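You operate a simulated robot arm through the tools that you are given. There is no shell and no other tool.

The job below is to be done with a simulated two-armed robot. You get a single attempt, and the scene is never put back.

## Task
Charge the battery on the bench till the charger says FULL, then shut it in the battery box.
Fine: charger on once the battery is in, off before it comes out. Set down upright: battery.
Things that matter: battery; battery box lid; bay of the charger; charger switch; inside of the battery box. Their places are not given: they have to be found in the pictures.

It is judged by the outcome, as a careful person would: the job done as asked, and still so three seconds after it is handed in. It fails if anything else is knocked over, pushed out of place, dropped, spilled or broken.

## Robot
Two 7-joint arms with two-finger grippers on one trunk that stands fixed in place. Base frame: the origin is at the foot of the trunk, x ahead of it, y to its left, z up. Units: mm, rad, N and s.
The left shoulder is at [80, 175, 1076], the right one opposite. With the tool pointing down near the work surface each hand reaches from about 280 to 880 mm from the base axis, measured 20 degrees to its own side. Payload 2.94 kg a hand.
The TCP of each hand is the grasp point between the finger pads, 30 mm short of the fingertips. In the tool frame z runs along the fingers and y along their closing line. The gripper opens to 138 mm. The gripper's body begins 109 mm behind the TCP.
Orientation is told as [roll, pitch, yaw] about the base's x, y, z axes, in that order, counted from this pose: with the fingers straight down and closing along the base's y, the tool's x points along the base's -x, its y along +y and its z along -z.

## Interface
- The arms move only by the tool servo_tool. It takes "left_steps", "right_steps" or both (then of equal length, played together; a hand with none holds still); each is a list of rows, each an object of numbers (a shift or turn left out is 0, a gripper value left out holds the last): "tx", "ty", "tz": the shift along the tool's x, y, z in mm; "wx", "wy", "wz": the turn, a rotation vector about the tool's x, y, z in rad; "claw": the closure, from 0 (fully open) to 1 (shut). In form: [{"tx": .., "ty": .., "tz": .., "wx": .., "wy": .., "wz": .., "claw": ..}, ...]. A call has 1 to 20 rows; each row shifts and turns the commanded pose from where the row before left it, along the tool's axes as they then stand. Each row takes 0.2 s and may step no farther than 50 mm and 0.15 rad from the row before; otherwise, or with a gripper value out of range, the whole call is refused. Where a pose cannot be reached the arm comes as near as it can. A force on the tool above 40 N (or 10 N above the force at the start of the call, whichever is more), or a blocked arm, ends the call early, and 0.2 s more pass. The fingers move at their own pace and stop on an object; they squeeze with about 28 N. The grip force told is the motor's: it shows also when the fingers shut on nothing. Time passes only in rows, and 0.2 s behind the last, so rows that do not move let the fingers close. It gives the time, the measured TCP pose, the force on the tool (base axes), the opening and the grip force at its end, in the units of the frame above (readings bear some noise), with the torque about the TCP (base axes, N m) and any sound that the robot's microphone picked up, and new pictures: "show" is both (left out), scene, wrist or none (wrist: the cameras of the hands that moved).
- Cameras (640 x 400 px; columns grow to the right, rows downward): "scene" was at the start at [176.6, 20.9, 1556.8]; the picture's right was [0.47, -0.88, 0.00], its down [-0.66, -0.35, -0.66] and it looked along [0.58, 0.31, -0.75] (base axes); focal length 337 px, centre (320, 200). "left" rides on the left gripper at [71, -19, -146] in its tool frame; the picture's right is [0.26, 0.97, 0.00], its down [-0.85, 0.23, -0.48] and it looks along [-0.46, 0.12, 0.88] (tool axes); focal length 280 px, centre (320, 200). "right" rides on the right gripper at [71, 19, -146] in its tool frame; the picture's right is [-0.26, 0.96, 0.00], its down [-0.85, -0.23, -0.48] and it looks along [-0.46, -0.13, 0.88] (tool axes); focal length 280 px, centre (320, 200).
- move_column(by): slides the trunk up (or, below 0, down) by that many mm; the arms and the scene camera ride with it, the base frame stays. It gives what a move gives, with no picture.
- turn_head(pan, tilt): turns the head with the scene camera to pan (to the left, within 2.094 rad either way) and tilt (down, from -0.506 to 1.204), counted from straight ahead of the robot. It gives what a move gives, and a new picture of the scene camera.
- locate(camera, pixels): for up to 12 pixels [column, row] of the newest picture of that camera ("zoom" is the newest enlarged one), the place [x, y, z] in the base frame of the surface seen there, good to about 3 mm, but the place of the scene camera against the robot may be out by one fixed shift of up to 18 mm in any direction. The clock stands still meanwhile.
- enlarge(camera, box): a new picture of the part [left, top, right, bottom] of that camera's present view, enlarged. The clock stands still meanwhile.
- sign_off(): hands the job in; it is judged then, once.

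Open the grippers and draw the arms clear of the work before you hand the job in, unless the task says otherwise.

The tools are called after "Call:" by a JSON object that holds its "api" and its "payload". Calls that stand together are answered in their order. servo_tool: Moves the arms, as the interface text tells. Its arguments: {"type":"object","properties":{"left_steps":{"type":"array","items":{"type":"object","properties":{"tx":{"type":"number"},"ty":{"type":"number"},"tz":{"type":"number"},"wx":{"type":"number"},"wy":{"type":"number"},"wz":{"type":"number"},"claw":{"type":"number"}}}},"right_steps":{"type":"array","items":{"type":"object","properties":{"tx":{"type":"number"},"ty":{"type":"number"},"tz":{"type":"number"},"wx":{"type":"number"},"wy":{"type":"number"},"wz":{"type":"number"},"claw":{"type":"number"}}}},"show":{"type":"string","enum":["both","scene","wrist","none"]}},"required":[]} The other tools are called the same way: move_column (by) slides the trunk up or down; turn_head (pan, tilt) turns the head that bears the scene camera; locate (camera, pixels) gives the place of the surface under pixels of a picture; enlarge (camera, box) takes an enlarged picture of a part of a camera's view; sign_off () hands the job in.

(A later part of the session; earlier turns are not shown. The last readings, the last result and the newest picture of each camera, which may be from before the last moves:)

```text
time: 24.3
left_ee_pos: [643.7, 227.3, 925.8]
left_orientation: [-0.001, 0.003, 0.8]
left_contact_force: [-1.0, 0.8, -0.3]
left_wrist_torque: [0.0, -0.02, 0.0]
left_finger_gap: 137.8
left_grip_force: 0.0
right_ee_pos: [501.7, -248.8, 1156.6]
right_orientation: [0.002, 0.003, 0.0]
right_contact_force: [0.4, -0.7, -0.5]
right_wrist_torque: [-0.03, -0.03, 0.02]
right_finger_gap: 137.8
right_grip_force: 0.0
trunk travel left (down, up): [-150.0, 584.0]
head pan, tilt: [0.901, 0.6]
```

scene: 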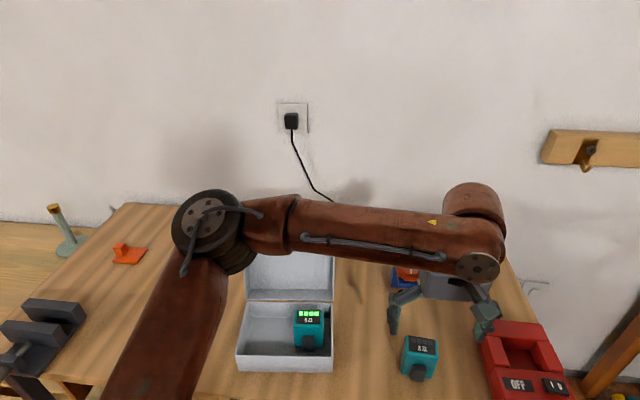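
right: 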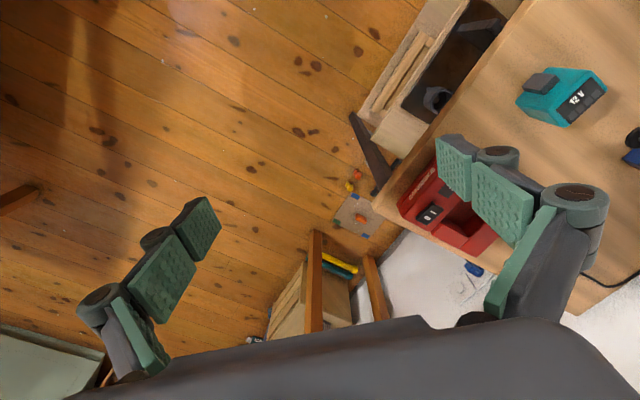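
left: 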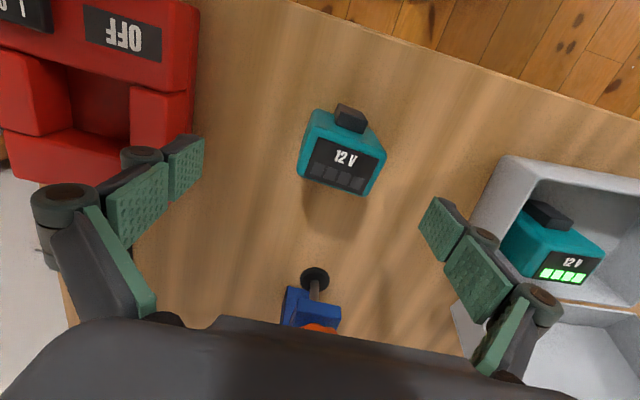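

The view shows an elbow-out posture at (205,230) with the forearm crossing over. I'll try to re-posture by raising the left hand and bringing it inward close to the trunk, mirroring the right arm's start pose, with the right hand moved aside.

Call:
{"api": "servo_tool", "payload": {"left_steps": [{"tz": -45}, {"tz": -45}, {"tz": -45}, {"tz": -45}, {"tx": 33.7, "ty": -6.1, "tz": -10}, {"tx": 33.7, "ty": -6.1, "tz": -10}, {"tx": 33.7, "ty": -6.1, "tz": -10}, {"tx": 33.7, "ty": -6.1, "tz": -10}, {"tx": 33.7, "ty": -6.1, "tz": -10}, {}], "right_steps": [{"tx": 20, "ty": -35}, {"tx": 20, "ty": -35}, {"tx": 20, "ty": -35}, {"tx": 20, "ty": -35}, {}, {}, {}, {}, {}, {}], "show": "scene"}}

```text
time: 26.5
left_ee_pos: [496.1, 169.8, 1115.7]
left_orientation: [0.0, 0.001, 0.8]
left_contact_force: [-0.3, 1.0, -0.3]
left_wrist_torque: [0.01, 0.01, 0.01]
left_finger_gap: 138.0
left_grip_force: 0.0
left hand out of reach, approached as far as the arm can: row 1, 2, 3, 4, 5, 6, 7, 8, 9
right_ee_pos: [458.4, -347.3, 1107.8]
right_orientation: [0.003, -0.001, -0.003]
right_contact_force: [-0.2, -0.4, -0.6]
right_wrist_torque: [0.01, 0.04, 0.0]
right_finger_gap: 137.7
right_grip_force: 0.1
right hand out of reach, approached as far as the arm can: row 2, 3, 4
trunk travel left (down, up): [-150.0, 584.0]
head pan, tilt: [0.901, 0.6]
```

scene: 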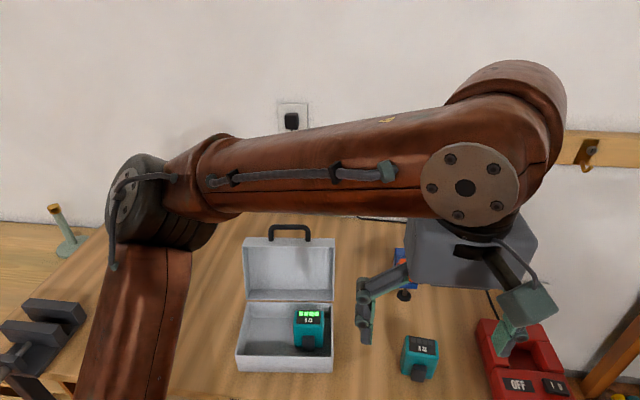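

Both arms seem tied to the side they started on: the left reaches outward well and the right reaches inward well. So the right hand will handle the battery and charger, and the left will take the box side. I'll put the trunk back to its starting height.

Call:
{"api": "move_column", "payload": {"by": 100}}

Call:
{"api": "servo_tool", "payload": {"left_steps": [{"tx": -22, "ty": 33, "tz": -2}, {"tx": -22, "ty": 33, "tz": -2}, {"tx": -22, "ty": 33, "tz": -2}, {"tx": -22, "ty": 33, "tz": -2}, {"tx": -22, "ty": 33, "tz": -2}, {"tx": -22, "ty": 33, "tz": -2}, {"tx": -22, "ty": 33, "tz": -2}, {"tx": -22, "ty": 33, "tz": -2}, {}], "right_steps": [{"tx": -14.6, "ty": 38, "tz": 12}, {"tx": -14.6, "ty": 38, "tz": 12}, {"tx": -14.6, "ty": 38, "tz": 12}, {"tx": -14.6, "ty": 38, "tz": 12}, {"tx": -14.6, "ty": 38, "tz": 12}, {"tx": -14.6, "ty": 38, "tz": 12}, {"tx": -14.6, "ty": 38, "tz": 12}, {}, {}], "show": "none"}}

Call:
{"api": "turn_head", "payload": {"pan": 0.4, "tilt": 0.75}}

```text
time: 27.9
left_ee_pos: [448.4, 169.3, 1250.8]
left_orientation: [-0.068, -0.061, 0.801]
left_contact_force: [0.0, -0.5, 0.2]
left_wrist_torque: [0.01, 0.03, -0.05]
left_finger_gap: 138.0
left_grip_force: 0.1
right_ee_pos: [459.3, -349.1, 1207.1]
right_orientation: [0.0, 0.003, 0.002]
right_contact_force: [0.2, 0.1, 0.0]
right_wrist_torque: [-0.01, 0.04, -0.03]
right_finger_gap: 137.9
right_grip_force: 0.1
trunk travel left (down, up): [-250.0, 484.0]
head pan, tilt: [0.901, 0.6]
```

```text
time: 29.9
left_ee_pos: [381.0, 481.7, 1260.6]
left_orientation: [-0.067, -0.061, 0.801]
left_contact_force: [1.5, -0.9, -0.5]
left_wrist_torque: [0.03, 0.0, -0.01]
left_finger_gap: 137.8
left_grip_force: 0.0
right_ee_pos: [561.1, -81.3, 1123.8]
right_orientation: [0.0, 0.0, 0.0]
right_contact_force: [0.0, 0.2, -0.3]
right_wrist_torque: [-0.02, -0.02, -0.02]
right_finger_gap: 137.9
right_grip_force: 0.0
trunk travel left (down, up): [-250.0, 484.0]
head pan, tilt: [0.901, 0.6]
```

```text
time: 30.8
left_ee_pos: [381.6, 480.1, 1260.8]
left_orientation: [-0.068, -0.063, 0.802]
left_contact_force: [0.3, 0.6, -0.2]
left_wrist_torque: [-0.04, 0.02, -0.01]
left_finger_gap: 138.1
left_grip_force: 0.1
right_ee_pos: [559.4, -82.2, 1124.7]
right_orientation: [0.001, 0.0, -0.002]
right_contact_force: [-1.1, -0.4, -0.6]
right_wrist_torque: [0.0, 0.02, -0.03]
right_finger_gap: 137.9
right_grip_force: 0.0
trunk travel left (down, up): [-250.0, 484.0]
head pan, tilt: [0.4, 0.75]
```

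scene: 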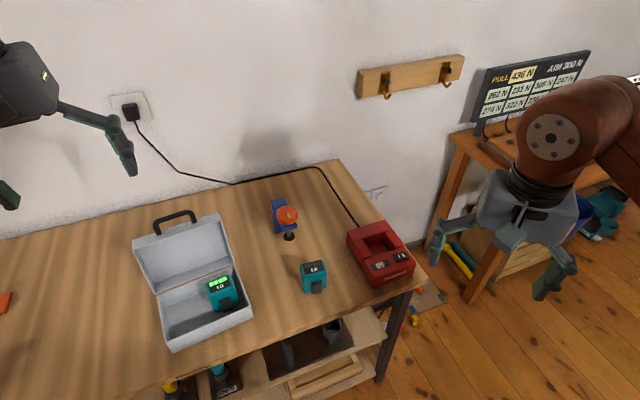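

The left hand is clear at upper left. I'll test the right hand's reach: go to (620,130,1020), turn to yaw 0.73, then reach over the charger bay at z≈960, above everything.

Call:
{"api": "servo_tool", "payload": {"right_steps": [{"tx": -10.1, "ty": 35.4, "tz": 17.5}, {"tx": -10.1, "ty": 35.4, "tz": 17.5}, {"tx": -10.1, "ty": 35.4, "tz": 17.5}, {"tx": -10.1, "ty": 35.4, "tz": 17.5}, {"tx": -10.1, "ty": 35.4, "tz": 17.5}, {"tx": -10.1, "ty": 35.4, "tz": 17.5}, {"wz": -0.146}, {"wz": -0.146}, {"wz": -0.146}, {"wz": -0.146}, {"wz": -0.146}, {"tx": -28.2, "ty": -30, "tz": 15}, {"tx": -28.2, "ty": -30, "tz": 15}, {"tx": -28.2, "ty": -30, "tz": 15}, {"tx": -28.2, "ty": -30, "tz": 15}, {}], "show": "wrist"}}

```text
time: 34.2
left_ee_pos: [380.9, 481.3, 1260.2]
left_orientation: [-0.068, -0.062, 0.802]
left_contact_force: [0.3, 0.1, -0.4]
left_wrist_torque: [-0.05, 0.0, 0.01]
left_finger_gap: 137.9
left_grip_force: 0.1
right_ee_pos: [652.1, 127.0, 1007.1]
right_orientation: [0.002, -0.001, 0.727]
right_contact_force: [0.2, -0.8, 0.6]
right_wrist_torque: [0.01, -0.03, 0.06]
right_finger_gap: 137.7
right_grip_force: 0.0
right hand out of reach, approached as far as the arm can: row 12, 13, 14, 15
trunk travel left (down, up): [-250.0, 484.0]
head pan, tilt: [0.4, 0.75]
```

right: 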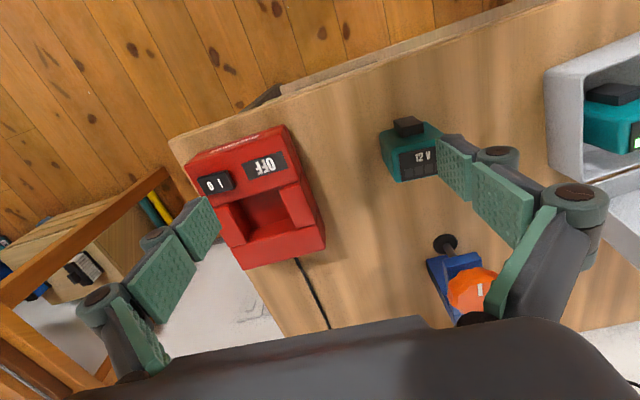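

Yaw 0.73 costs the right arm reach: it stopped at (652,127,1007), though at yaw 0 it got farther. I'll try the perpendicular yaw (≈-0.77, fingers closing front-to-back) and reach for the bay again.

Call:
{"api": "servo_tool", "payload": {"right_steps": [{"wz": 0.15}, {"wz": 0.15}, {"wz": 0.15}, {"wz": 0.15}, {"wz": 0.15}, {"wz": 0.15}, {"wz": 0.15}, {"wz": 0.15}, {"wz": 0.15}, {"wz": 0.147}, {"tx": -25.6, "ty": 21, "tz": 11.7}, {"tx": -25.6, "ty": 21, "tz": 11.7}, {"tx": -25.6, "ty": 21, "tz": 11.7}, {"tx": -25.6, "ty": 21, "tz": 11.7}, {}], "show": "wrist"}}

```text
time: 37.4
left_ee_pos: [380.1, 481.0, 1260.3]
left_orientation: [-0.067, -0.063, 0.801]
left_contact_force: [0.1, -0.5, -0.8]
left_wrist_torque: [0.02, 0.0, -0.06]
left_finger_gap: 138.1
left_grip_force: 0.1
right_ee_pos: [716.7, 113.5, 964.6]
right_orientation: [-0.002, 0.001, -0.767]
right_contact_force: [-0.4, 0.9, -1.0]
right_wrist_torque: [0.02, 0.03, -0.01]
right_finger_gap: 138.2
right_grip_force: 0.1
right hand out of reach, approached as far as the arm can: row 12, 13, 14
trunk travel left (down, up): [-250.0, 484.0]
head pan, tilt: [0.4, 0.75]
```

right: 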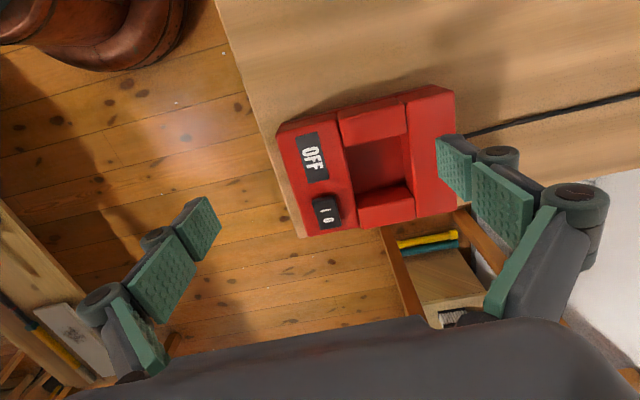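

With yaw -0.77 it reached (717,113,965), much nearer to the bay. I'll creep onward in small steps at a lower height (tips still above the charger) to see whether this is a hard limit.

Call:
{"api": "servo_tool", "payload": {"right_steps": [{"tz": 15}, {"tz": 15}, {"tx": -5.8, "ty": 6}, {"tx": -5.8, "ty": 6}, {"tx": -5.8, "ty": 6}, {"tx": -5.8, "ty": 6}, {"tx": -5.8, "ty": 6}, {"tx": -5.8, "ty": 6}, {"tx": -5.8, "ty": 6}, {"tx": -5.8, "ty": 6}, {}], "show": "none"}}

```text
time: 39.8
left_ee_pos: [380.7, 481.6, 1260.9]
left_orientation: [-0.069, -0.063, 0.801]
left_contact_force: [0.4, 0.0, -0.2]
left_wrist_torque: [0.0, -0.01, -0.01]
left_finger_gap: 138.0
left_grip_force: 0.1
right_ee_pos: [724.0, 115.2, 935.2]
right_orientation: [-0.001, 0.002, -0.768]
right_contact_force: [-0.1, -0.6, 0.4]
right_wrist_torque: [0.0, -0.01, 0.03]
right_finger_gap: 138.1
right_grip_force: 0.1
right hand out of reach, approached as far as the arm can: row 4, 5, 6, 7, 8, 9, 10
trunk travel left (down, up): [-250.0, 484.0]
head pan, tilt: [0.4, 0.75]
```

The right arm's limit behaves like a plain extension sphere: going lower gains reach, so the wrist wants to be nearer shoulder height. I'll raise the trunk by 120 mm, lower the hand by the same amount, and try the bay again.

Call:
{"api": "move_column", "payload": {"by": 120}}

Call:
{"api": "servo_tool", "payload": {"right_steps": [{"tz": 30}, {"tz": 30}, {"tz": 30}, {"tz": 25}, {"tx": -7, "ty": 7.2}, {"tx": -7, "ty": 7.2}, {"tx": -7, "ty": 7.2}, {"tx": -7, "ty": 7.2}, {"tx": -7, "ty": 7.2}, {"tx": -7, "ty": 7.2}, {}], "show": "wrist"}}

```text
time: 41.3
left_ee_pos: [381.6, 479.7, 1380.7]
left_orientation: [-0.067, -0.061, 0.801]
left_contact_force: [0.3, 0.0, 0.0]
left_wrist_torque: [-0.03, 0.03, 0.02]
left_finger_gap: 137.9
left_grip_force: 0.1
right_ee_pos: [704.2, 113.7, 1112.5]
right_orientation: [0.06, -0.061, -0.768]
right_contact_force: [0.9, -0.5, -0.6]
right_wrist_torque: [-0.03, 0.01, -0.01]
right_finger_gap: 137.9
right_grip_force: 0.1
trunk travel left (down, up): [-370.0, 364.0]
head pan, tilt: [0.4, 0.75]
```

```text
time: 43.7
left_ee_pos: [380.4, 480.6, 1381.3]
left_orientation: [-0.07, -0.062, 0.801]
left_contact_force: [-0.3, -0.6, 0.1]
left_wrist_torque: [0.03, -0.05, 0.01]
left_finger_gap: 137.9
left_grip_force: 0.0
right_ee_pos: [725.5, 108.5, 987.4]
right_orientation: [0.061, -0.062, -0.768]
right_contact_force: [-1.1, -0.3, 0.8]
right_wrist_torque: [-0.04, 0.01, 0.0]
right_finger_gap: 138.1
right_grip_force: 0.1
right hand out of reach, approached as far as the arm can: row 5, 6, 8, 9, 10
trunk travel left (down, up): [-370.0, 364.0]
head pan, tilt: [0.4, 0.75]
```

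right: 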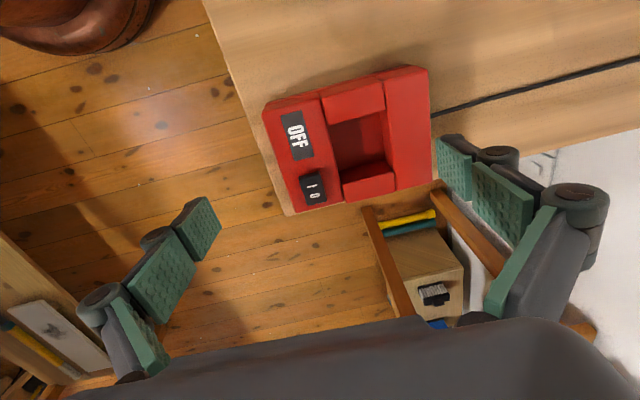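

The reach stays near 705 mm from the shoulder at any height. I'll look at the robot's own shoulders and elbows by turning the head, to understand how the arms are mounted.

Call:
{"api": "turn_head", "payload": {"pan": -0.6, "tilt": 0.9}}

Call:
{"api": "turn_head", "payload": {"pan": 1.3, "tilt": 0.9}}

```text
time: 45.0
left_ee_pos: [380.4, 480.0, 1380.9]
left_orientation: [-0.067, -0.062, 0.8]
left_contact_force: [-0.7, -0.1, 0.4]
left_wrist_torque: [0.02, 0.02, 0.02]
left_finger_gap: 137.9
left_grip_force: 0.0
right_ee_pos: [726.5, 107.4, 988.9]
right_orientation: [0.063, -0.062, -0.767]
right_contact_force: [-0.3, 0.2, -0.1]
right_wrist_torque: [-0.01, -0.01, -0.02]
right_finger_gap: 137.8
right_grip_force: 0.0
trunk travel left (down, up): [-370.0, 364.0]
head pan, tilt: [-0.6, 0.901]
```

scene: 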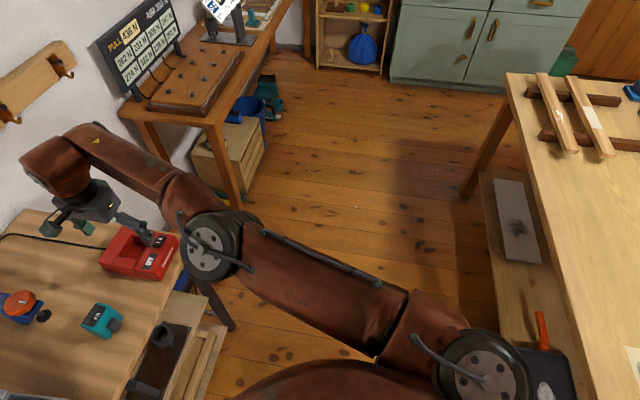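

```text
time: 46.8
left_ee_pos: [381.0, 480.0, 1380.3]
left_orientation: [-0.069, -0.063, 0.802]
left_contact_force: [0.6, -0.5, -0.6]
left_wrist_torque: [0.01, 0.0, 0.02]
left_finger_gap: 138.2
left_grip_force: 0.0
right_ee_pos: [724.3, 109.6, 988.8]
right_orientation: [0.063, -0.061, -0.77]
right_contact_force: [0.0, -0.1, 0.1]
right_wrist_torque: [-0.03, -0.01, 0.05]
right_finger_gap: 138.1
right_grip_force: 0.0
trunk travel left (down, up): [-370.0, 364.0]
head pan, tilt: [1.3, 0.901]
```

scene: 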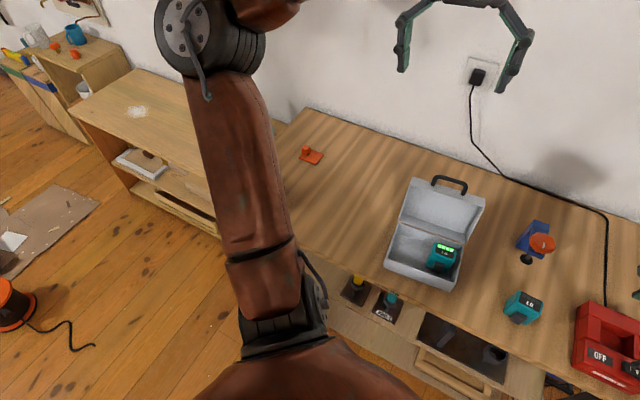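

The right arm gains reach as its yaw goes negative: 647 mm at +0.73, 706 mm at -0.77. Yaw ≈ -2.34 gives the same finger line as +0.80, so I'll back off slightly, level the hand and turn it further negative to test that.

Call:
{"api": "servo_tool", "payload": {"right_steps": [{"wx": 0.061, "wy": 0.062}, {"tx": 20.6, "ty": -32.5, "tz": -5}, {"tx": 20.6, "ty": -32.5, "tz": -5}, {"wz": 0.143}, {"wz": 0.143}, {"wz": 0.143}, {"wz": 0.143}, {"wz": 0.143}, {"wz": 0.143}, {"wz": 0.143}, {"wz": 0.143}, {"wz": 0.143}, {"wz": 0.143}, {"wz": 0.143}, {}], "show": "none"}}

Call:
{"api": "turn_head", "payload": {"pan": -0.1, "tilt": 0.75}}

```text
time: 50.0
left_ee_pos: [380.4, 479.8, 1381.1]
left_orientation: [-0.068, -0.063, 0.8]
left_contact_force: [-0.2, 0.3, 0.9]
left_wrist_torque: [0.0, 0.02, -0.01]
left_finger_gap: 137.9
left_grip_force: 0.0
right_ee_pos: [632.4, 77.0, 989.9]
right_orientation: [-0.003, -0.001, -2.342]
right_contact_force: [0.1, -0.8, -0.4]
right_wrist_torque: [0.01, 0.0, 0.03]
right_finger_gap: 137.9
right_grip_force: 0.0
right hand out of reach, approached as far as the arm can: row 1
trunk travel left (down, up): [-370.0, 364.0]
head pan, tilt: [1.3, 0.901]
```

```text
time: 51.6
left_ee_pos: [379.7, 480.5, 1381.1]
left_orientation: [-0.069, -0.062, 0.801]
left_contact_force: [1.1, 0.6, 0.7]
left_wrist_torque: [-0.01, 0.02, 0.01]
left_finger_gap: 138.2
left_grip_force: 0.0
right_ee_pos: [632.7, 76.5, 989.3]
right_orientation: [-0.001, 0.001, -2.34]
right_contact_force: [0.0, -0.1, 0.3]
right_wrist_torque: [-0.01, 0.03, 0.0]
right_finger_gap: 137.9
right_grip_force: 0.1
trunk travel left (down, up): [-370.0, 364.0]
head pan, tilt: [-0.099, 0.75]
```

scene: 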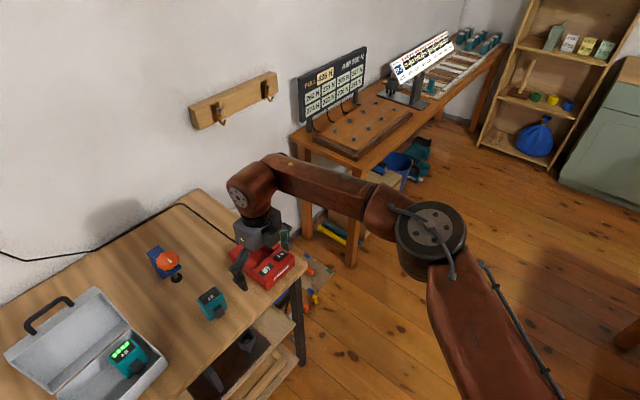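

Rotation to yaw -2.34 went through freely. Now I'll try reaching over the bay at (784,116), z≈950, from this posture.

Call:
{"api": "servo_tool", "payload": {"right_steps": [{"tx": 26.8, "ty": 16.3, "tz": 8}, {"tx": 26.8, "ty": 16.3, "tz": 8}, {"tx": 26.8, "ty": 16.3, "tz": 8}, {"tx": 26.8, "ty": 16.3, "tz": 8}, {"tx": 26.8, "ty": 16.3, "tz": 8}, {}], "show": "both"}}

```text
time: 53.0
left_ee_pos: [380.1, 479.5, 1382.1]
left_orientation: [-0.069, -0.063, 0.801]
left_contact_force: [0.3, -0.1, 0.9]
left_wrist_torque: [0.01, 0.01, 0.01]
left_finger_gap: 137.8
left_grip_force: 0.0
right_ee_pos: [709.4, 95.6, 959.3]
right_orientation: [-0.003, -0.001, -2.339]
right_contact_force: [-0.5, -0.3, 0.9]
right_wrist_torque: [0.0, 0.02, 0.02]
right_finger_gap: 138.1
right_grip_force: 0.0
right hand out of reach, approached as far as the arm can: row 3, 4, 5
trunk travel left (down, up): [-370.0, 364.0]
head pan, tilt: [-0.099, 0.75]
```

scene: 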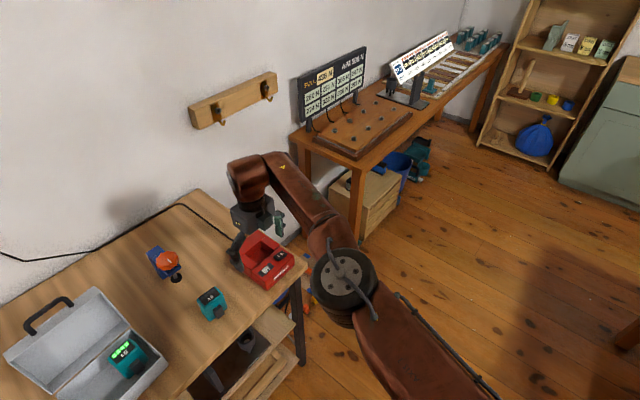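
right: 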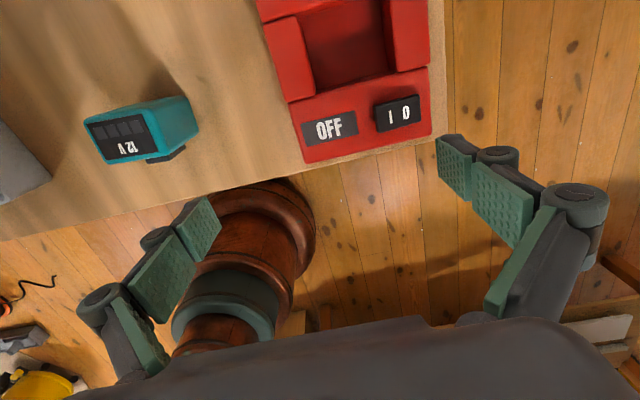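

The right hand got to (709,96,959). I'd like a second viewpoint on the right arm, so I'll use the left hand's camera.

Call:
{"api": "enlarge", "payload": {"camera": "left", "box": [0, 0, 640, 400]}}

```text
1.00 times, centred on (320, 200) of left (not enlarged: the box is as wide or as high as the picture)
```

zoom: 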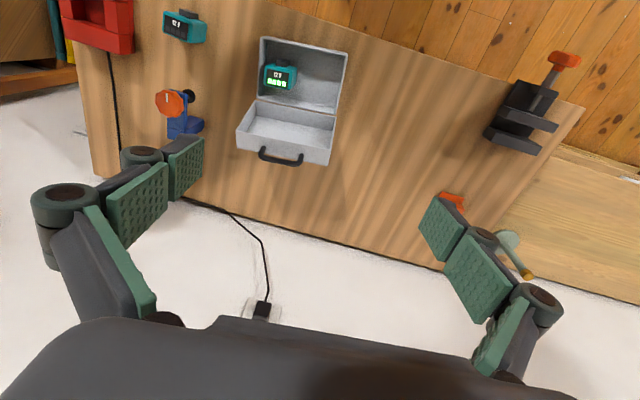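

I can locate points on the arm itself in the scene picture to see whether it is straight: shoulder side, elbow disc and wrist.

Call:
{"api": "locate", "payload": {"camera": "scene", "pixels": [[340, 275], [450, 380], [400, 330], [320, 235], [290, 195], [250, 170], [240, 178], [255, 215], [480, 395], [355, 320], [235, 245], [268, 255]]}}

```text
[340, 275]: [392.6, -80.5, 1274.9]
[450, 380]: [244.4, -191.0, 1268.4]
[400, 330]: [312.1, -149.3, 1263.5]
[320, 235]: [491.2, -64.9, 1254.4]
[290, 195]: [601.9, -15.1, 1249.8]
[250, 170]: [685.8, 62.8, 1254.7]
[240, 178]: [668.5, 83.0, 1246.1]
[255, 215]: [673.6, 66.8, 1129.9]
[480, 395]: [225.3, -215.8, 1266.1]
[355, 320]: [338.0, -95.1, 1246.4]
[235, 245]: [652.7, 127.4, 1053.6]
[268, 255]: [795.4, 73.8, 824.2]
```

The arm lies nearly level (z≈1200) and almost straight in plan, so this is close to true extension. I'll take a closer look at the wrist geometry.

Call:
{"api": "enlarge", "payload": {"camera": "scene", "box": [210, 130, 390, 330]}}

```text
2.00 times, centred on (300, 230) of scene
```

zoom: 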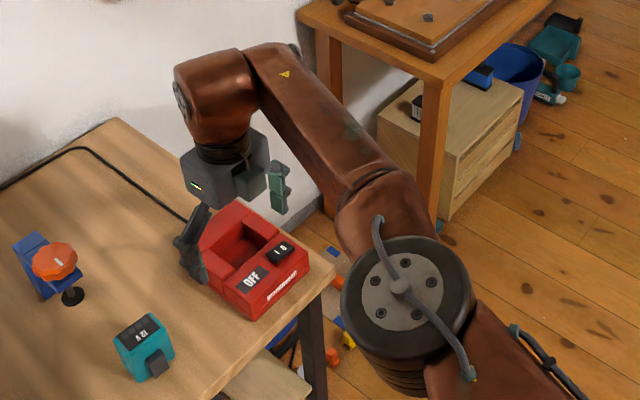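

The right arm is near full stretch with a vertical tool, about 75 mm short of the bay. Leaning the hand about its closing line (fingers toward the bay's back) keeps the pads parallel to the battery's ends and gains reach, so I'll test a 0.3 rad lean.

Call:
{"api": "servo_tool", "payload": {"right_steps": [{"wy": 0.1}, {"wy": 0.1}, {"wy": 0.1}, {"tx": 15.9, "tz": 4.9, "ty": 10}, {"tx": 15.9, "tz": 4.9, "ty": 10}, {"tx": 15.9, "tz": 4.9, "ty": 10}, {"tx": 15.9, "tz": 4.9, "ty": 10}, {}], "show": "wrist"}}

```text
time: 54.8
left_ee_pos: [380.7, 479.4, 1381.0]
left_orientation: [-0.068, -0.063, 0.803]
left_contact_force: [1.0, 0.2, 0.1]
left_wrist_torque: [0.02, 0.02, 0.02]
left_finger_gap: 138.1
left_grip_force: 0.0
right_ee_pos: [774.8, 111.7, 961.4]
right_orientation: [0.0, 0.301, -2.339]
right_contact_force: [0.8, -0.2, 0.2]
right_wrist_torque: [0.05, 0.01, 0.02]
right_finger_gap: 138.1
right_grip_force: 0.1
right hand out of reach, approached as far as the arm can: row 7
trunk travel left (down, up): [-370.0, 364.0]
head pan, tilt: [-0.099, 0.75]
```

right: 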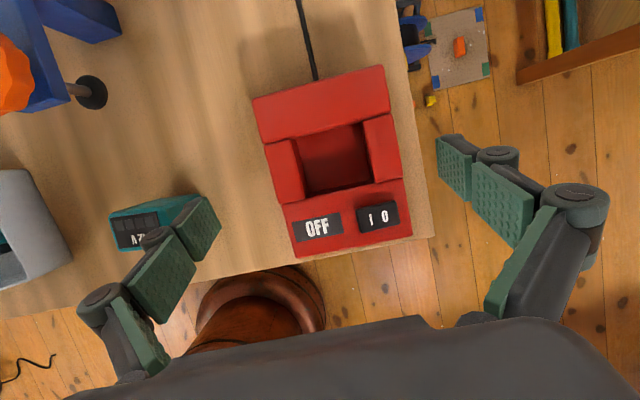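

With a 0.3 rad lean it reached (775,112,961), nearly over the bay, so a 0.4 rad lean will do with margin. Next I'll lean to 0.40, move back above the battery at a safe height and turn to its long axis (yaw -2.41).

Call:
{"api": "servo_tool", "payload": {"right_steps": [{"wy": 0.099}, {"tx": 2.6, "ty": -38.2, "tz": -11.7}, {"tx": 2.6, "ty": -38.2, "tz": -11.7}, {"tx": 2.6, "ty": -38.2, "tz": -11.7}, {"tx": 2.6, "ty": -38.2, "tz": -11.7}, {"tx": 2.6, "ty": -38.2, "tz": -11.7}, {"wx": -0.0273, "wz": 0.0645}, {}], "show": "wrist"}}

```text
time: 56.6
left_ee_pos: [379.9, 480.0, 1381.2]
left_orientation: [-0.07, -0.062, 0.802]
left_contact_force: [-0.7, 0.6, 0.2]
left_wrist_torque: [-0.03, -0.03, -0.01]
left_finger_gap: 137.9
left_grip_force: 0.1
right_ee_pos: [629.7, 237.6, 1019.6]
right_orientation: [0.0, 0.399, -2.412]
right_contact_force: [-0.1, -0.1, -0.6]
right_wrist_torque: [-0.02, 0.0, 0.02]
right_finger_gap: 137.6
right_grip_force: 0.0
trunk travel left (down, up): [-370.0, 364.0]
head pan, tilt: [-0.099, 0.75]
```

right: 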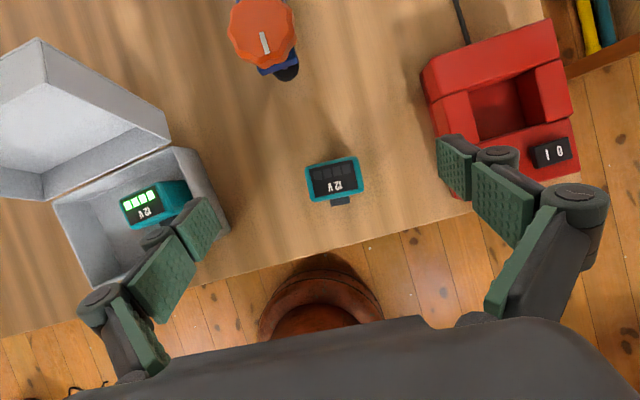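

The hand is exactly over the battery at (630,238,1020) with no reach warning, and the battery shows at (335,182). I'll lower the trunk by 60 mm to put the shoulder near wrist height for the coming moves.

Call:
{"api": "move_column", "payload": {"by": -60}}

Call:
{"api": "enlarge", "payload": {"camera": "right", "box": [280, 130, 390, 230]}}

```text
time: 57.6
left_ee_pos: [381.0, 479.2, 1321.5]
left_orientation: [-0.069, -0.064, 0.8]
left_contact_force: [-0.1, 0.4, -0.2]
left_wrist_torque: [0.02, -0.01, 0.0]
left_finger_gap: 138.1
left_grip_force: 0.1
right_ee_pos: [629.5, 237.7, 960.7]
right_orientation: [0.0, 0.4, -2.409]
right_contact_force: [-0.4, 0.1, -0.3]
right_wrist_torque: [-0.04, -0.01, 0.02]
right_finger_gap: 138.1
right_grip_force: 0.0
trunk travel left (down, up): [-310.0, 424.0]
head pan, tilt: [-0.099, 0.75]
```

```text
4.00 times, centred on (335, 180) of right
```

zoom: 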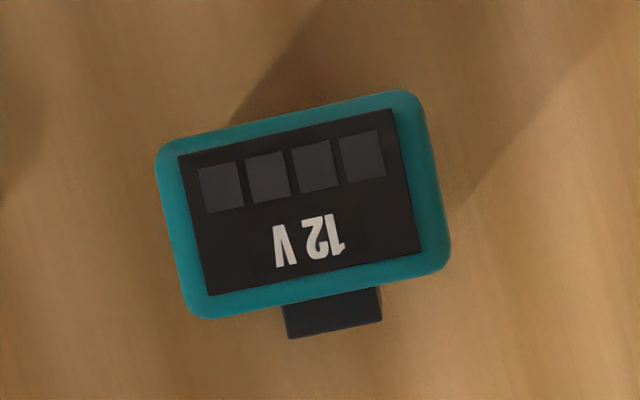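

This is nearly a top-down view of the battery, so I'll locate its corners and tab precisely.

Call:
{"api": "locate", "payload": {"camera": "zoom", "pixels": [[165, 150], [412, 97], [445, 255], [198, 310], [305, 205], [160, 230], [432, 180], [290, 125], [320, 290], [292, 330], [378, 315], [335, 300]]}}

```text
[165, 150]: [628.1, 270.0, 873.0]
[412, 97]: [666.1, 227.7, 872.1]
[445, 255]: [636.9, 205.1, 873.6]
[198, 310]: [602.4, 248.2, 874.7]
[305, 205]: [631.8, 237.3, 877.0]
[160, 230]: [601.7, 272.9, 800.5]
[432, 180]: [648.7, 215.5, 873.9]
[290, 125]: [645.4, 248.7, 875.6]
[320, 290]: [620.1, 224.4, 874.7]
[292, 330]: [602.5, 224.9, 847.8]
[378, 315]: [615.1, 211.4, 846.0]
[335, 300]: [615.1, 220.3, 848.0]
```

The battery's centre is about (632,238) with its top at z≈875. I'll descend with the leaned hand to TCP z≈878, offset slightly toward the robot so the leaning pads centre on the end faces, with the fingers still open.

Call:
{"api": "servo_tool", "payload": {"right_steps": [{"tx": -12.3, "ty": 0.6, "tz": 24.7}, {"tx": -12.3, "ty": 0.6, "tz": 24.7}, {"tx": -12.4, "ty": 0.5, "tz": 24.8}, {}], "show": "both"}}

```text
time: 58.6
left_ee_pos: [379.4, 480.0, 1320.8]
left_orientation: [-0.071, -0.064, 0.801]
left_contact_force: [0.8, 0.0, 0.2]
left_wrist_torque: [0.01, 0.01, 0.03]
left_finger_gap: 137.9
left_grip_force: 0.1
right_ee_pos: [626.6, 232.3, 875.3]
right_orientation: [-0.001, 0.401, -2.408]
right_contact_force: [0.3, -0.1, 0.4]
right_wrist_torque: [0.0, 0.0, -0.01]
right_finger_gap: 138.0
right_grip_force: 0.0
trunk travel left (down, up): [-310.0, 424.0]
head pan, tilt: [-0.099, 0.75]
```

scene: 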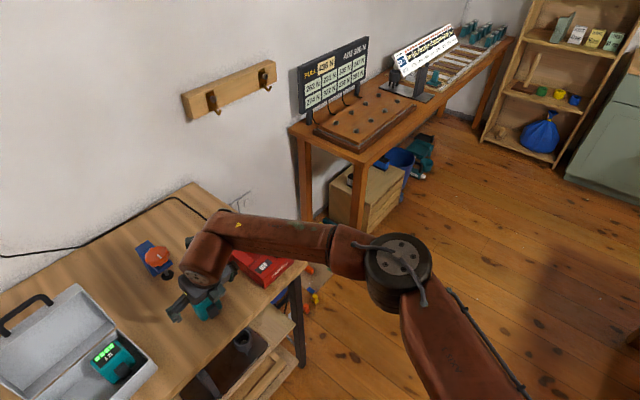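
right: 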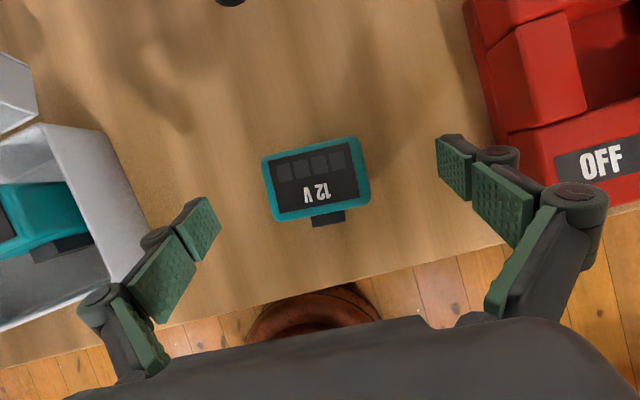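

The TCP is at (627,232,875), the battery is centred between the pads at (317,180), and nothing touches. I'll rise 2 mm for wall clearance later and close the gripper.

Call:
{"api": "servo_tool", "payload": {"right_steps": [{"tx": 0.8, "tz": -1.84}, {"claw": 1}, {"claw": 1}, {"claw": 1}, {"claw": 1}, {"claw": 1}, {"claw": 1}, {"claw": 1}, {"claw": 1}], "show": "wrist"}}

```text
time: 60.6
left_ee_pos: [379.5, 480.6, 1321.7]
left_orientation: [-0.069, -0.061, 0.801]
left_contact_force: [-0.4, 1.0, -0.5]
left_wrist_torque: [0.0, -0.02, -0.03]
left_finger_gap: 137.8
left_grip_force: 0.1
right_ee_pos: [627.7, 232.8, 877.7]
right_orientation: [-0.002, 0.399, -2.408]
right_contact_force: [-0.9, 2.3, 1.1]
right_wrist_torque: [0.14, 0.13, -0.03]
right_finger_gap: 61.1
right_grip_force: 28.4
trunk travel left (down, up): [-310.0, 424.0]
head pan, tilt: [-0.099, 0.75]
```

right: 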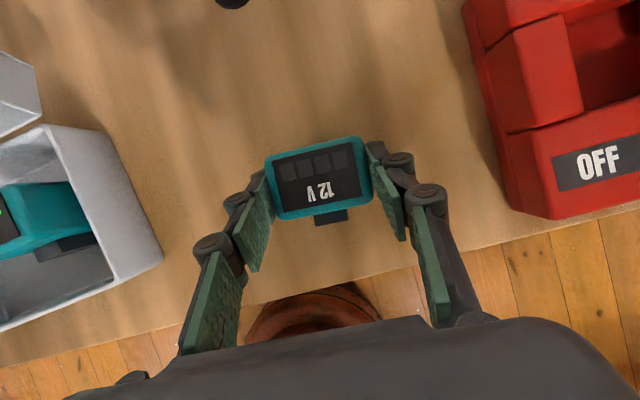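

The grip holds at 61 mm with 28 N. I'll lift the battery 90 mm straight up.

Call:
{"api": "servo_tool", "payload": {"right_steps": [{"tx": 3.9, "tz": -9.2}, {"tx": 7.8, "tz": -18.4}, {"tx": 7.8, "tz": -18.4}, {"tx": 7.8, "tz": -18.4}, {"tx": 7.8, "tz": -18.4}, {}], "show": "wrist"}}

```text
time: 62.0
left_ee_pos: [382.0, 479.7, 1321.4]
left_orientation: [-0.068, -0.061, 0.802]
left_contact_force: [-0.2, 0.2, -0.6]
left_wrist_torque: [0.03, 0.02, 0.01]
left_finger_gap: 138.0
left_grip_force: 0.1
right_ee_pos: [628.1, 231.9, 968.4]
right_orientation: [-0.002, 0.398, -2.408]
right_contact_force: [0.6, 0.0, -3.0]
right_wrist_torque: [-0.03, 0.02, 0.04]
right_finger_gap: 61.4
right_grip_force: 28.2
trunk travel left (down, up): [-310.0, 424.0]
head pan, tilt: [-0.099, 0.75]
```

right: 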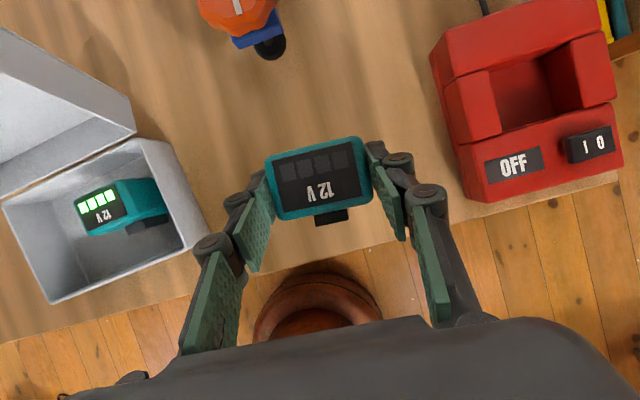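

The battery came up cleanly (about 3 N of weight, no slip). I'll measure where it sits relative to the TCP while held, and re-measure the bay from this view.

Call:
{"api": "enlarge", "payload": {"camera": "right", "box": [420, 0, 640, 210]}}

Call:
{"api": "locate", "payload": {"camera": "right", "pixels": [[268, 158], [355, 139], [369, 197], [280, 217], [318, 178], [343, 216], [318, 222], [320, 150], [330, 208]]}}

```text
1.90 times, centred on (530, 105) of right
```

zoom: 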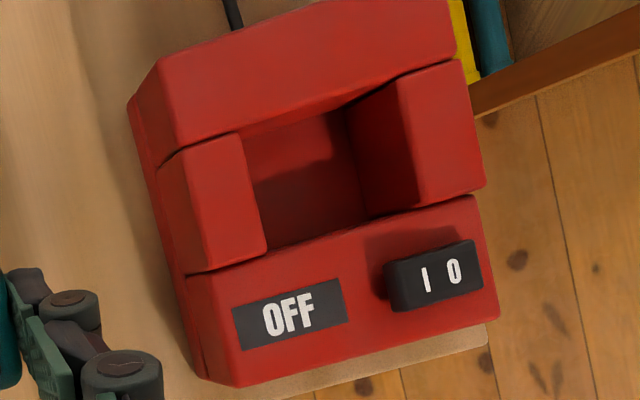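

```text
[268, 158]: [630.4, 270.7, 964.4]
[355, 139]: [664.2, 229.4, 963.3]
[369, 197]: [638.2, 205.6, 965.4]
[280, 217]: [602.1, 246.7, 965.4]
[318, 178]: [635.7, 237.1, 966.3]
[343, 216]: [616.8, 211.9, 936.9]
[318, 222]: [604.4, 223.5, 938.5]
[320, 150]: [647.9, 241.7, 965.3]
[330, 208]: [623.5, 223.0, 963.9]
```

I'll re-measure the bay's inner edges in this zoom to refine its centre: left post edge, right post edge, back wall and panel edge.

Call:
{"api": "locate", "payload": {"camera": "zoom", "pixels": [[235, 145], [259, 232], [402, 95], [420, 195], [260, 122], [370, 83], [300, 246], [360, 228], [300, 180], [340, 200], [280, 235], [350, 150]]}}

Call:
{"api": "locate", "payload": {"camera": "zoom", "pixels": [[165, 170], [190, 265], [455, 70], [480, 180], [160, 75], [450, 30], [200, 375], [490, 310], [425, 280], [454, 272], [395, 300], [475, 285]]}}

```text
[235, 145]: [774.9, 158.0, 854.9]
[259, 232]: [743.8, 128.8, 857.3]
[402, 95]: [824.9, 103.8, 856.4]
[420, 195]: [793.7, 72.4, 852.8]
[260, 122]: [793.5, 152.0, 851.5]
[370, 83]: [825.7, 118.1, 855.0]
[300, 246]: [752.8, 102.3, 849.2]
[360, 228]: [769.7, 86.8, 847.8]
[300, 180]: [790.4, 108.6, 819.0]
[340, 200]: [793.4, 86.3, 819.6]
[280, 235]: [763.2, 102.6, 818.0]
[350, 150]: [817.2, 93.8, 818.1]
```

```text
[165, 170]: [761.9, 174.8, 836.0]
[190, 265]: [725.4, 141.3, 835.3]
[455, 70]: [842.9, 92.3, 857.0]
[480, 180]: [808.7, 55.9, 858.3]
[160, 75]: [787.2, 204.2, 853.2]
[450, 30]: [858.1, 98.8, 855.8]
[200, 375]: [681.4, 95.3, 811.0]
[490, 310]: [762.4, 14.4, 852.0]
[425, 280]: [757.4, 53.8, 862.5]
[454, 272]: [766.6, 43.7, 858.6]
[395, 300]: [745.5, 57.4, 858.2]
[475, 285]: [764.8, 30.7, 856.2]
```

The bay measures U 447–519 and V 599–659 in the charger frame, so the battery (61 wide, about 50 deep with its tab) fits with roughly 5 mm all round. I'll carry it level over the bay to TCP (783,113), z≈968, and turn it to the charger's yaw.

Call:
{"api": "servo_tool", "payload": {"right_steps": [{"tx": 6.6, "ty": 38.4, "tz": 2.78}, {"tx": 6.6, "ty": 38.4, "tz": 2.78}, {"tx": 6.6, "ty": 38.4, "tz": 2.78}, {"tx": 6.6, "ty": 38.4, "tz": 2.78}, {"tx": 6.6, "ty": 38.5, "tz": 2.78}, {"wx": 0.0226, "wz": -0.0534}, {}], "show": "both"}}

```text
time: 63.6
left_ee_pos: [381.3, 478.9, 1320.9]
left_orientation: [-0.069, -0.065, 0.801]
left_contact_force: [0.5, -0.3, -0.4]
left_wrist_torque: [0.01, -0.01, 0.0]
left_finger_gap: 138.0
left_grip_force: 0.1
right_ee_pos: [782.9, 114.4, 967.0]
right_orientation: [-0.001, 0.399, -2.351]
right_contact_force: [-0.1, -0.4, -2.5]
right_wrist_torque: [0.0, -0.01, 0.01]
right_finger_gap: 61.6
right_grip_force: 27.4
trunk travel left (down, up): [-310.0, 424.0]
head pan, tilt: [-0.099, 0.75]
```

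scene: 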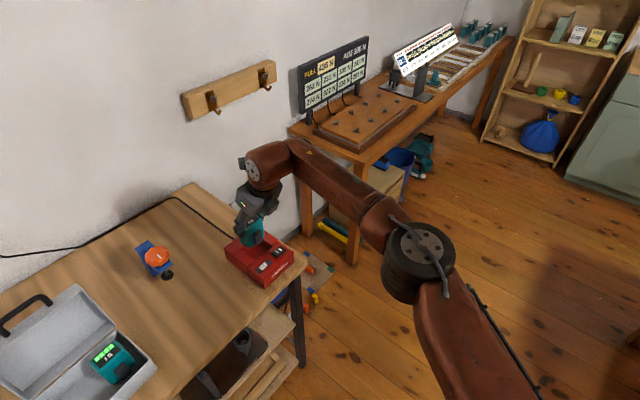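
right: 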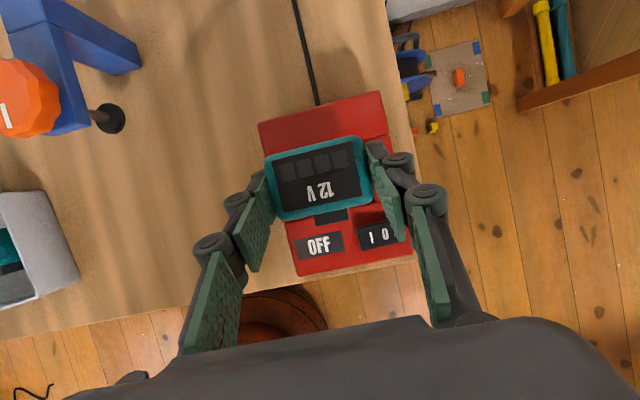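

I'm over the bay with no reach warning: the battery shows at (318,180) over the charger. I'll check the alignment by locating the battery's corners and the charger's edges in one picture.

Call:
{"api": "enlarge", "payload": {"camera": "right", "box": [240, 80, 430, 290]}}

Call:
{"api": "locate", "payload": {"camera": "right", "pixels": [[268, 158], [355, 139], [369, 197], [280, 217], [318, 178], [262, 124], [379, 94], [299, 273], [411, 250], [290, 230], [385, 135], [345, 222]]}}

```text
1.90 times, centred on (335, 185) of right
```

zoom: 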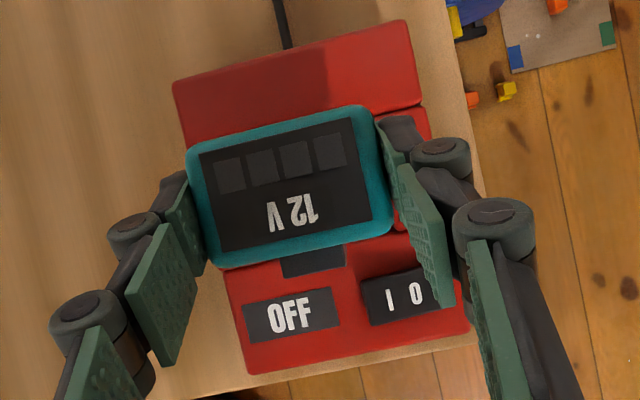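

```text
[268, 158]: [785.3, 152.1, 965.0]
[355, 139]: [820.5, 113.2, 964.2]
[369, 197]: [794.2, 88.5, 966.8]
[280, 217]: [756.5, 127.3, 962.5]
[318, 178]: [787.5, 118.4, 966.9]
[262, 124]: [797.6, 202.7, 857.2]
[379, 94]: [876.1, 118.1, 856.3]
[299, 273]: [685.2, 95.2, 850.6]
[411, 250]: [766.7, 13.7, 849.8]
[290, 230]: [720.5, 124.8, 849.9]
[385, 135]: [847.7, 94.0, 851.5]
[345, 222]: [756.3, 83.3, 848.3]
```

I'll refine the charger's edges in this zoom to compare with the battery's centre in the same view.

Call:
{"api": "locate", "payload": {"camera": "zoom", "pixels": [[179, 90], [404, 26], [414, 95], [195, 140], [234, 278], [252, 366], [464, 328], [455, 300], [300, 262], [340, 255], [290, 318], [405, 296]]}}

Call:
{"api": "locate", "payload": {"camera": "zoom", "pixels": [[192, 155], [362, 110], [390, 222], [225, 262], [290, 185], [200, 210], [380, 165], [275, 127], [305, 247], [343, 265], [285, 272], [315, 270]]}}

```text
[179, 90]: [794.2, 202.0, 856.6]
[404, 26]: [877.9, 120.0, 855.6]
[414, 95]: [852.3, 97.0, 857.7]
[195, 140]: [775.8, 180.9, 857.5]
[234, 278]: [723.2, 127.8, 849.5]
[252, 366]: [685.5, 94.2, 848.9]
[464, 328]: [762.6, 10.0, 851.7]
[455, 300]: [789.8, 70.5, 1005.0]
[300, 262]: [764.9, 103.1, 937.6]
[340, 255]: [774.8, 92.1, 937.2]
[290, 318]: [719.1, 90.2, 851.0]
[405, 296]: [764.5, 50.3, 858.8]
```

```text
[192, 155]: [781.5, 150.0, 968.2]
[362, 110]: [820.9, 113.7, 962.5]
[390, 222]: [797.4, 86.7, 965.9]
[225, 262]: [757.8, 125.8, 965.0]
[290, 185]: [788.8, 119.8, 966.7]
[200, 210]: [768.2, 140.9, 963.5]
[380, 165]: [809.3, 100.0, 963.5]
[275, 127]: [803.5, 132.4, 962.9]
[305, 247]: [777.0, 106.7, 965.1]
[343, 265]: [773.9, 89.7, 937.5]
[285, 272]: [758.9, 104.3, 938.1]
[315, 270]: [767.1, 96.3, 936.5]
```

In this view the battery sits about 2–3 mm short of the bay centre in both directions, within tolerance. I'll correct by +2 U and +2.5 V, then lower it slowly to TCP z≈907, where the battery bottom is inside the walls, watching the force.

Call:
{"api": "servo_tool", "payload": {"right_steps": [{"tx": 2.3, "ty": 2.0, "tz": 0.97, "wx": 0.004, "wz": -0.009}, {"tx": -4.66, "tz": 11.06}, {"tx": -4.66, "tz": 11.06}, {"tx": -4.66, "tz": 11.06}, {"tx": -4.66, "tz": 11.06}, {"tx": -4.66, "tz": 11.06}, {}], "show": "both"}}

```text
time: 65.2
left_ee_pos: [380.9, 480.9, 1320.7]
left_orientation: [-0.069, -0.063, 0.799]
left_contact_force: [0.8, -0.9, -0.2]
left_wrist_torque: [0.03, -0.01, -0.02]
left_finger_gap: 137.8
left_grip_force: 0.0
right_ee_pos: [786.8, 114.7, 908.2]
right_orientation: [-0.002, 0.398, -2.339]
right_contact_force: [-0.8, 0.3, -2.6]
right_wrist_torque: [0.03, 0.0, 0.02]
right_finger_gap: 61.4
right_grip_force: 27.6
trunk travel left (down, up): [-310.0, 424.0]
head pan, tilt: [-0.099, 0.75]
```

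scene: 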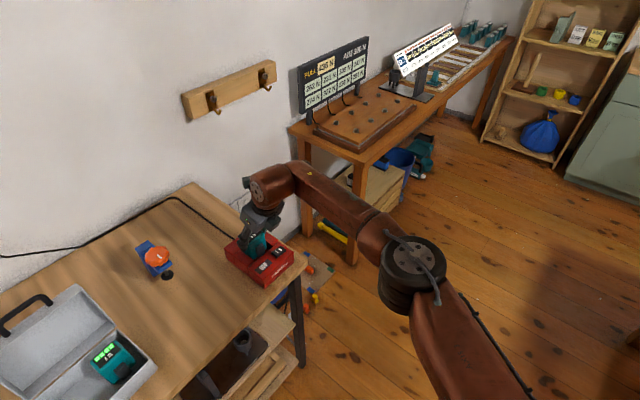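
right: 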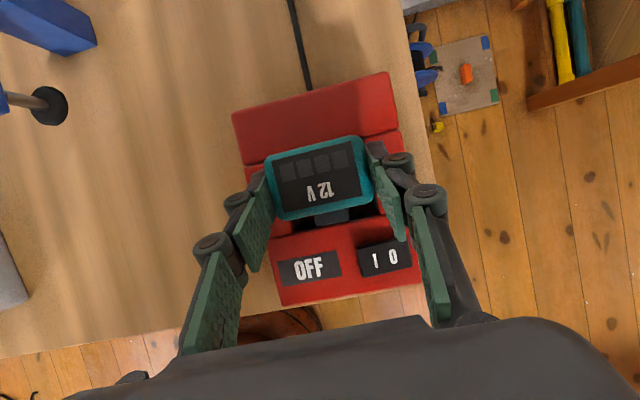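

There's no contact force, and the battery bottom is now below the wall tops. I'll enlarge to see the gaps around it.

Call:
{"api": "enlarge", "payload": {"camera": "right", "box": [225, 65, 435, 310]}}

```text
1.63 times, centred on (330, 188) of right
```

zoom: 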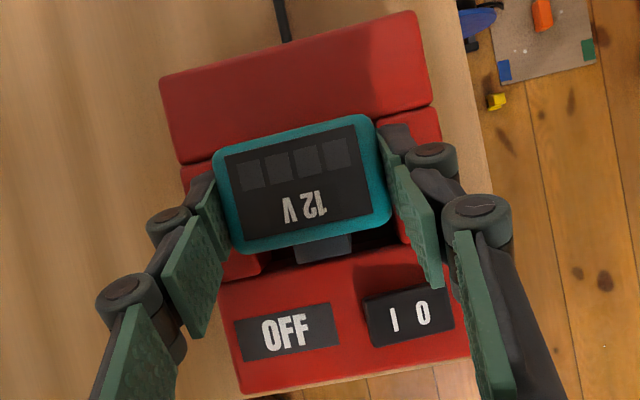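

It looks well seated between the posts, with the tab clear of the panel. I'll lower it in 3 mm steps to the floor, expecting contact near TCP z≈896.

Call:
{"api": "servo_tool", "payload": {"right_steps": [{"tx": -1.17, "tz": 2.76}, {"tx": -1.17, "tz": 2.76}, {"tx": -1.17, "tz": 2.76}, {"tx": -0.78, "tz": 1.84}, {}], "show": "wrist"}}

```text
time: 66.4
left_ee_pos: [380.9, 480.7, 1320.2]
left_orientation: [-0.068, -0.062, 0.8]
left_contact_force: [0.1, 0.6, -0.5]
left_wrist_torque: [0.02, -0.01, 0.02]
left_finger_gap: 137.9
left_grip_force: 0.1
right_ee_pos: [785.3, 113.9, 895.6]
right_orientation: [-0.001, 0.398, -2.341]
right_contact_force: [-0.1, 0.0, -2.6]
right_wrist_torque: [-0.05, 0.0, 0.01]
right_finger_gap: 61.6
right_grip_force: 28.0
trunk travel left (down, up): [-310.0, 424.0]
head pan, tilt: [-0.099, 0.75]
```

right: 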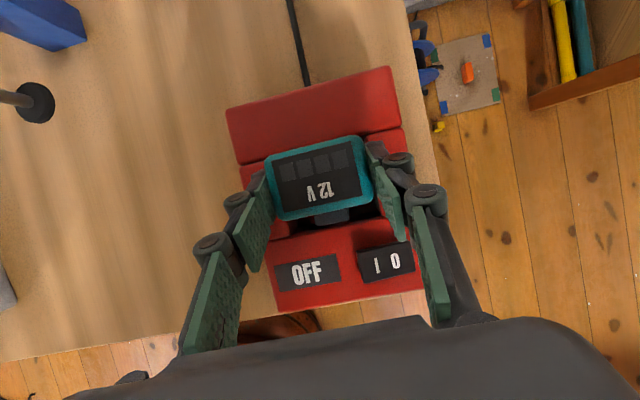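

There's still no contact at 895.6. I'll continue in 1 mm steps.

Call:
{"api": "servo_tool", "payload": {"right_steps": [{"tx": -0.39, "tz": 0.92}, {"tx": -0.39, "tz": 0.92}, {}], "show": "none"}}

```text
time: 67.2
left_ee_pos: [380.2, 479.7, 1322.2]
left_orientation: [-0.07, -0.062, 0.801]
left_contact_force: [0.2, 0.2, -0.3]
left_wrist_torque: [-0.03, -0.04, -0.01]
left_finger_gap: 138.0
left_grip_force: 0.1
right_ee_pos: [786.1, 115.5, 896.4]
right_orientation: [0.0, 0.402, -2.34]
right_contact_force: [1.0, -0.6, 6.1]
right_wrist_torque: [0.09, 0.22, -0.01]
right_finger_gap: 61.5
right_grip_force: 28.1
trunk travel left (down, up): [-310.0, 424.0]
head pan, tilt: [-0.099, 0.75]
```

The upward force reads 6 N, so the battery is on the bay floor. I'll open the fingers.

Call:
{"api": "servo_tool", "payload": {"right_steps": [{"claw": 0.3}, {"claw": 0.3}, {"claw": 0.3}, {"claw": 0.3}], "show": "wrist"}}

```text
time: 68.2
left_ee_pos: [380.4, 480.5, 1320.7]
left_orientation: [-0.067, -0.062, 0.801]
left_contact_force: [-0.8, -0.3, 0.0]
left_wrist_torque: [0.01, -0.01, 0.01]
left_finger_gap: 138.0
left_grip_force: 0.1
right_ee_pos: [786.1, 114.8, 895.1]
right_orientation: [-0.002, 0.397, -2.344]
right_contact_force: [0.1, 0.6, 0.5]
right_wrist_torque: [-0.01, 0.02, -0.01]
right_finger_gap: 96.6
right_grip_force: 0.0
trunk travel left (down, up): [-310.0, 424.0]
head pan, tilt: [-0.099, 0.75]
```

right: 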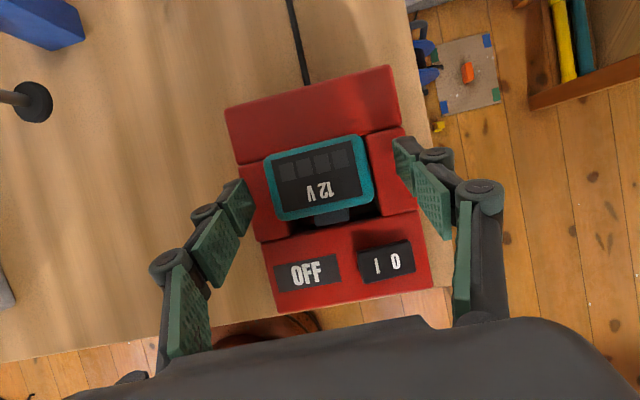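

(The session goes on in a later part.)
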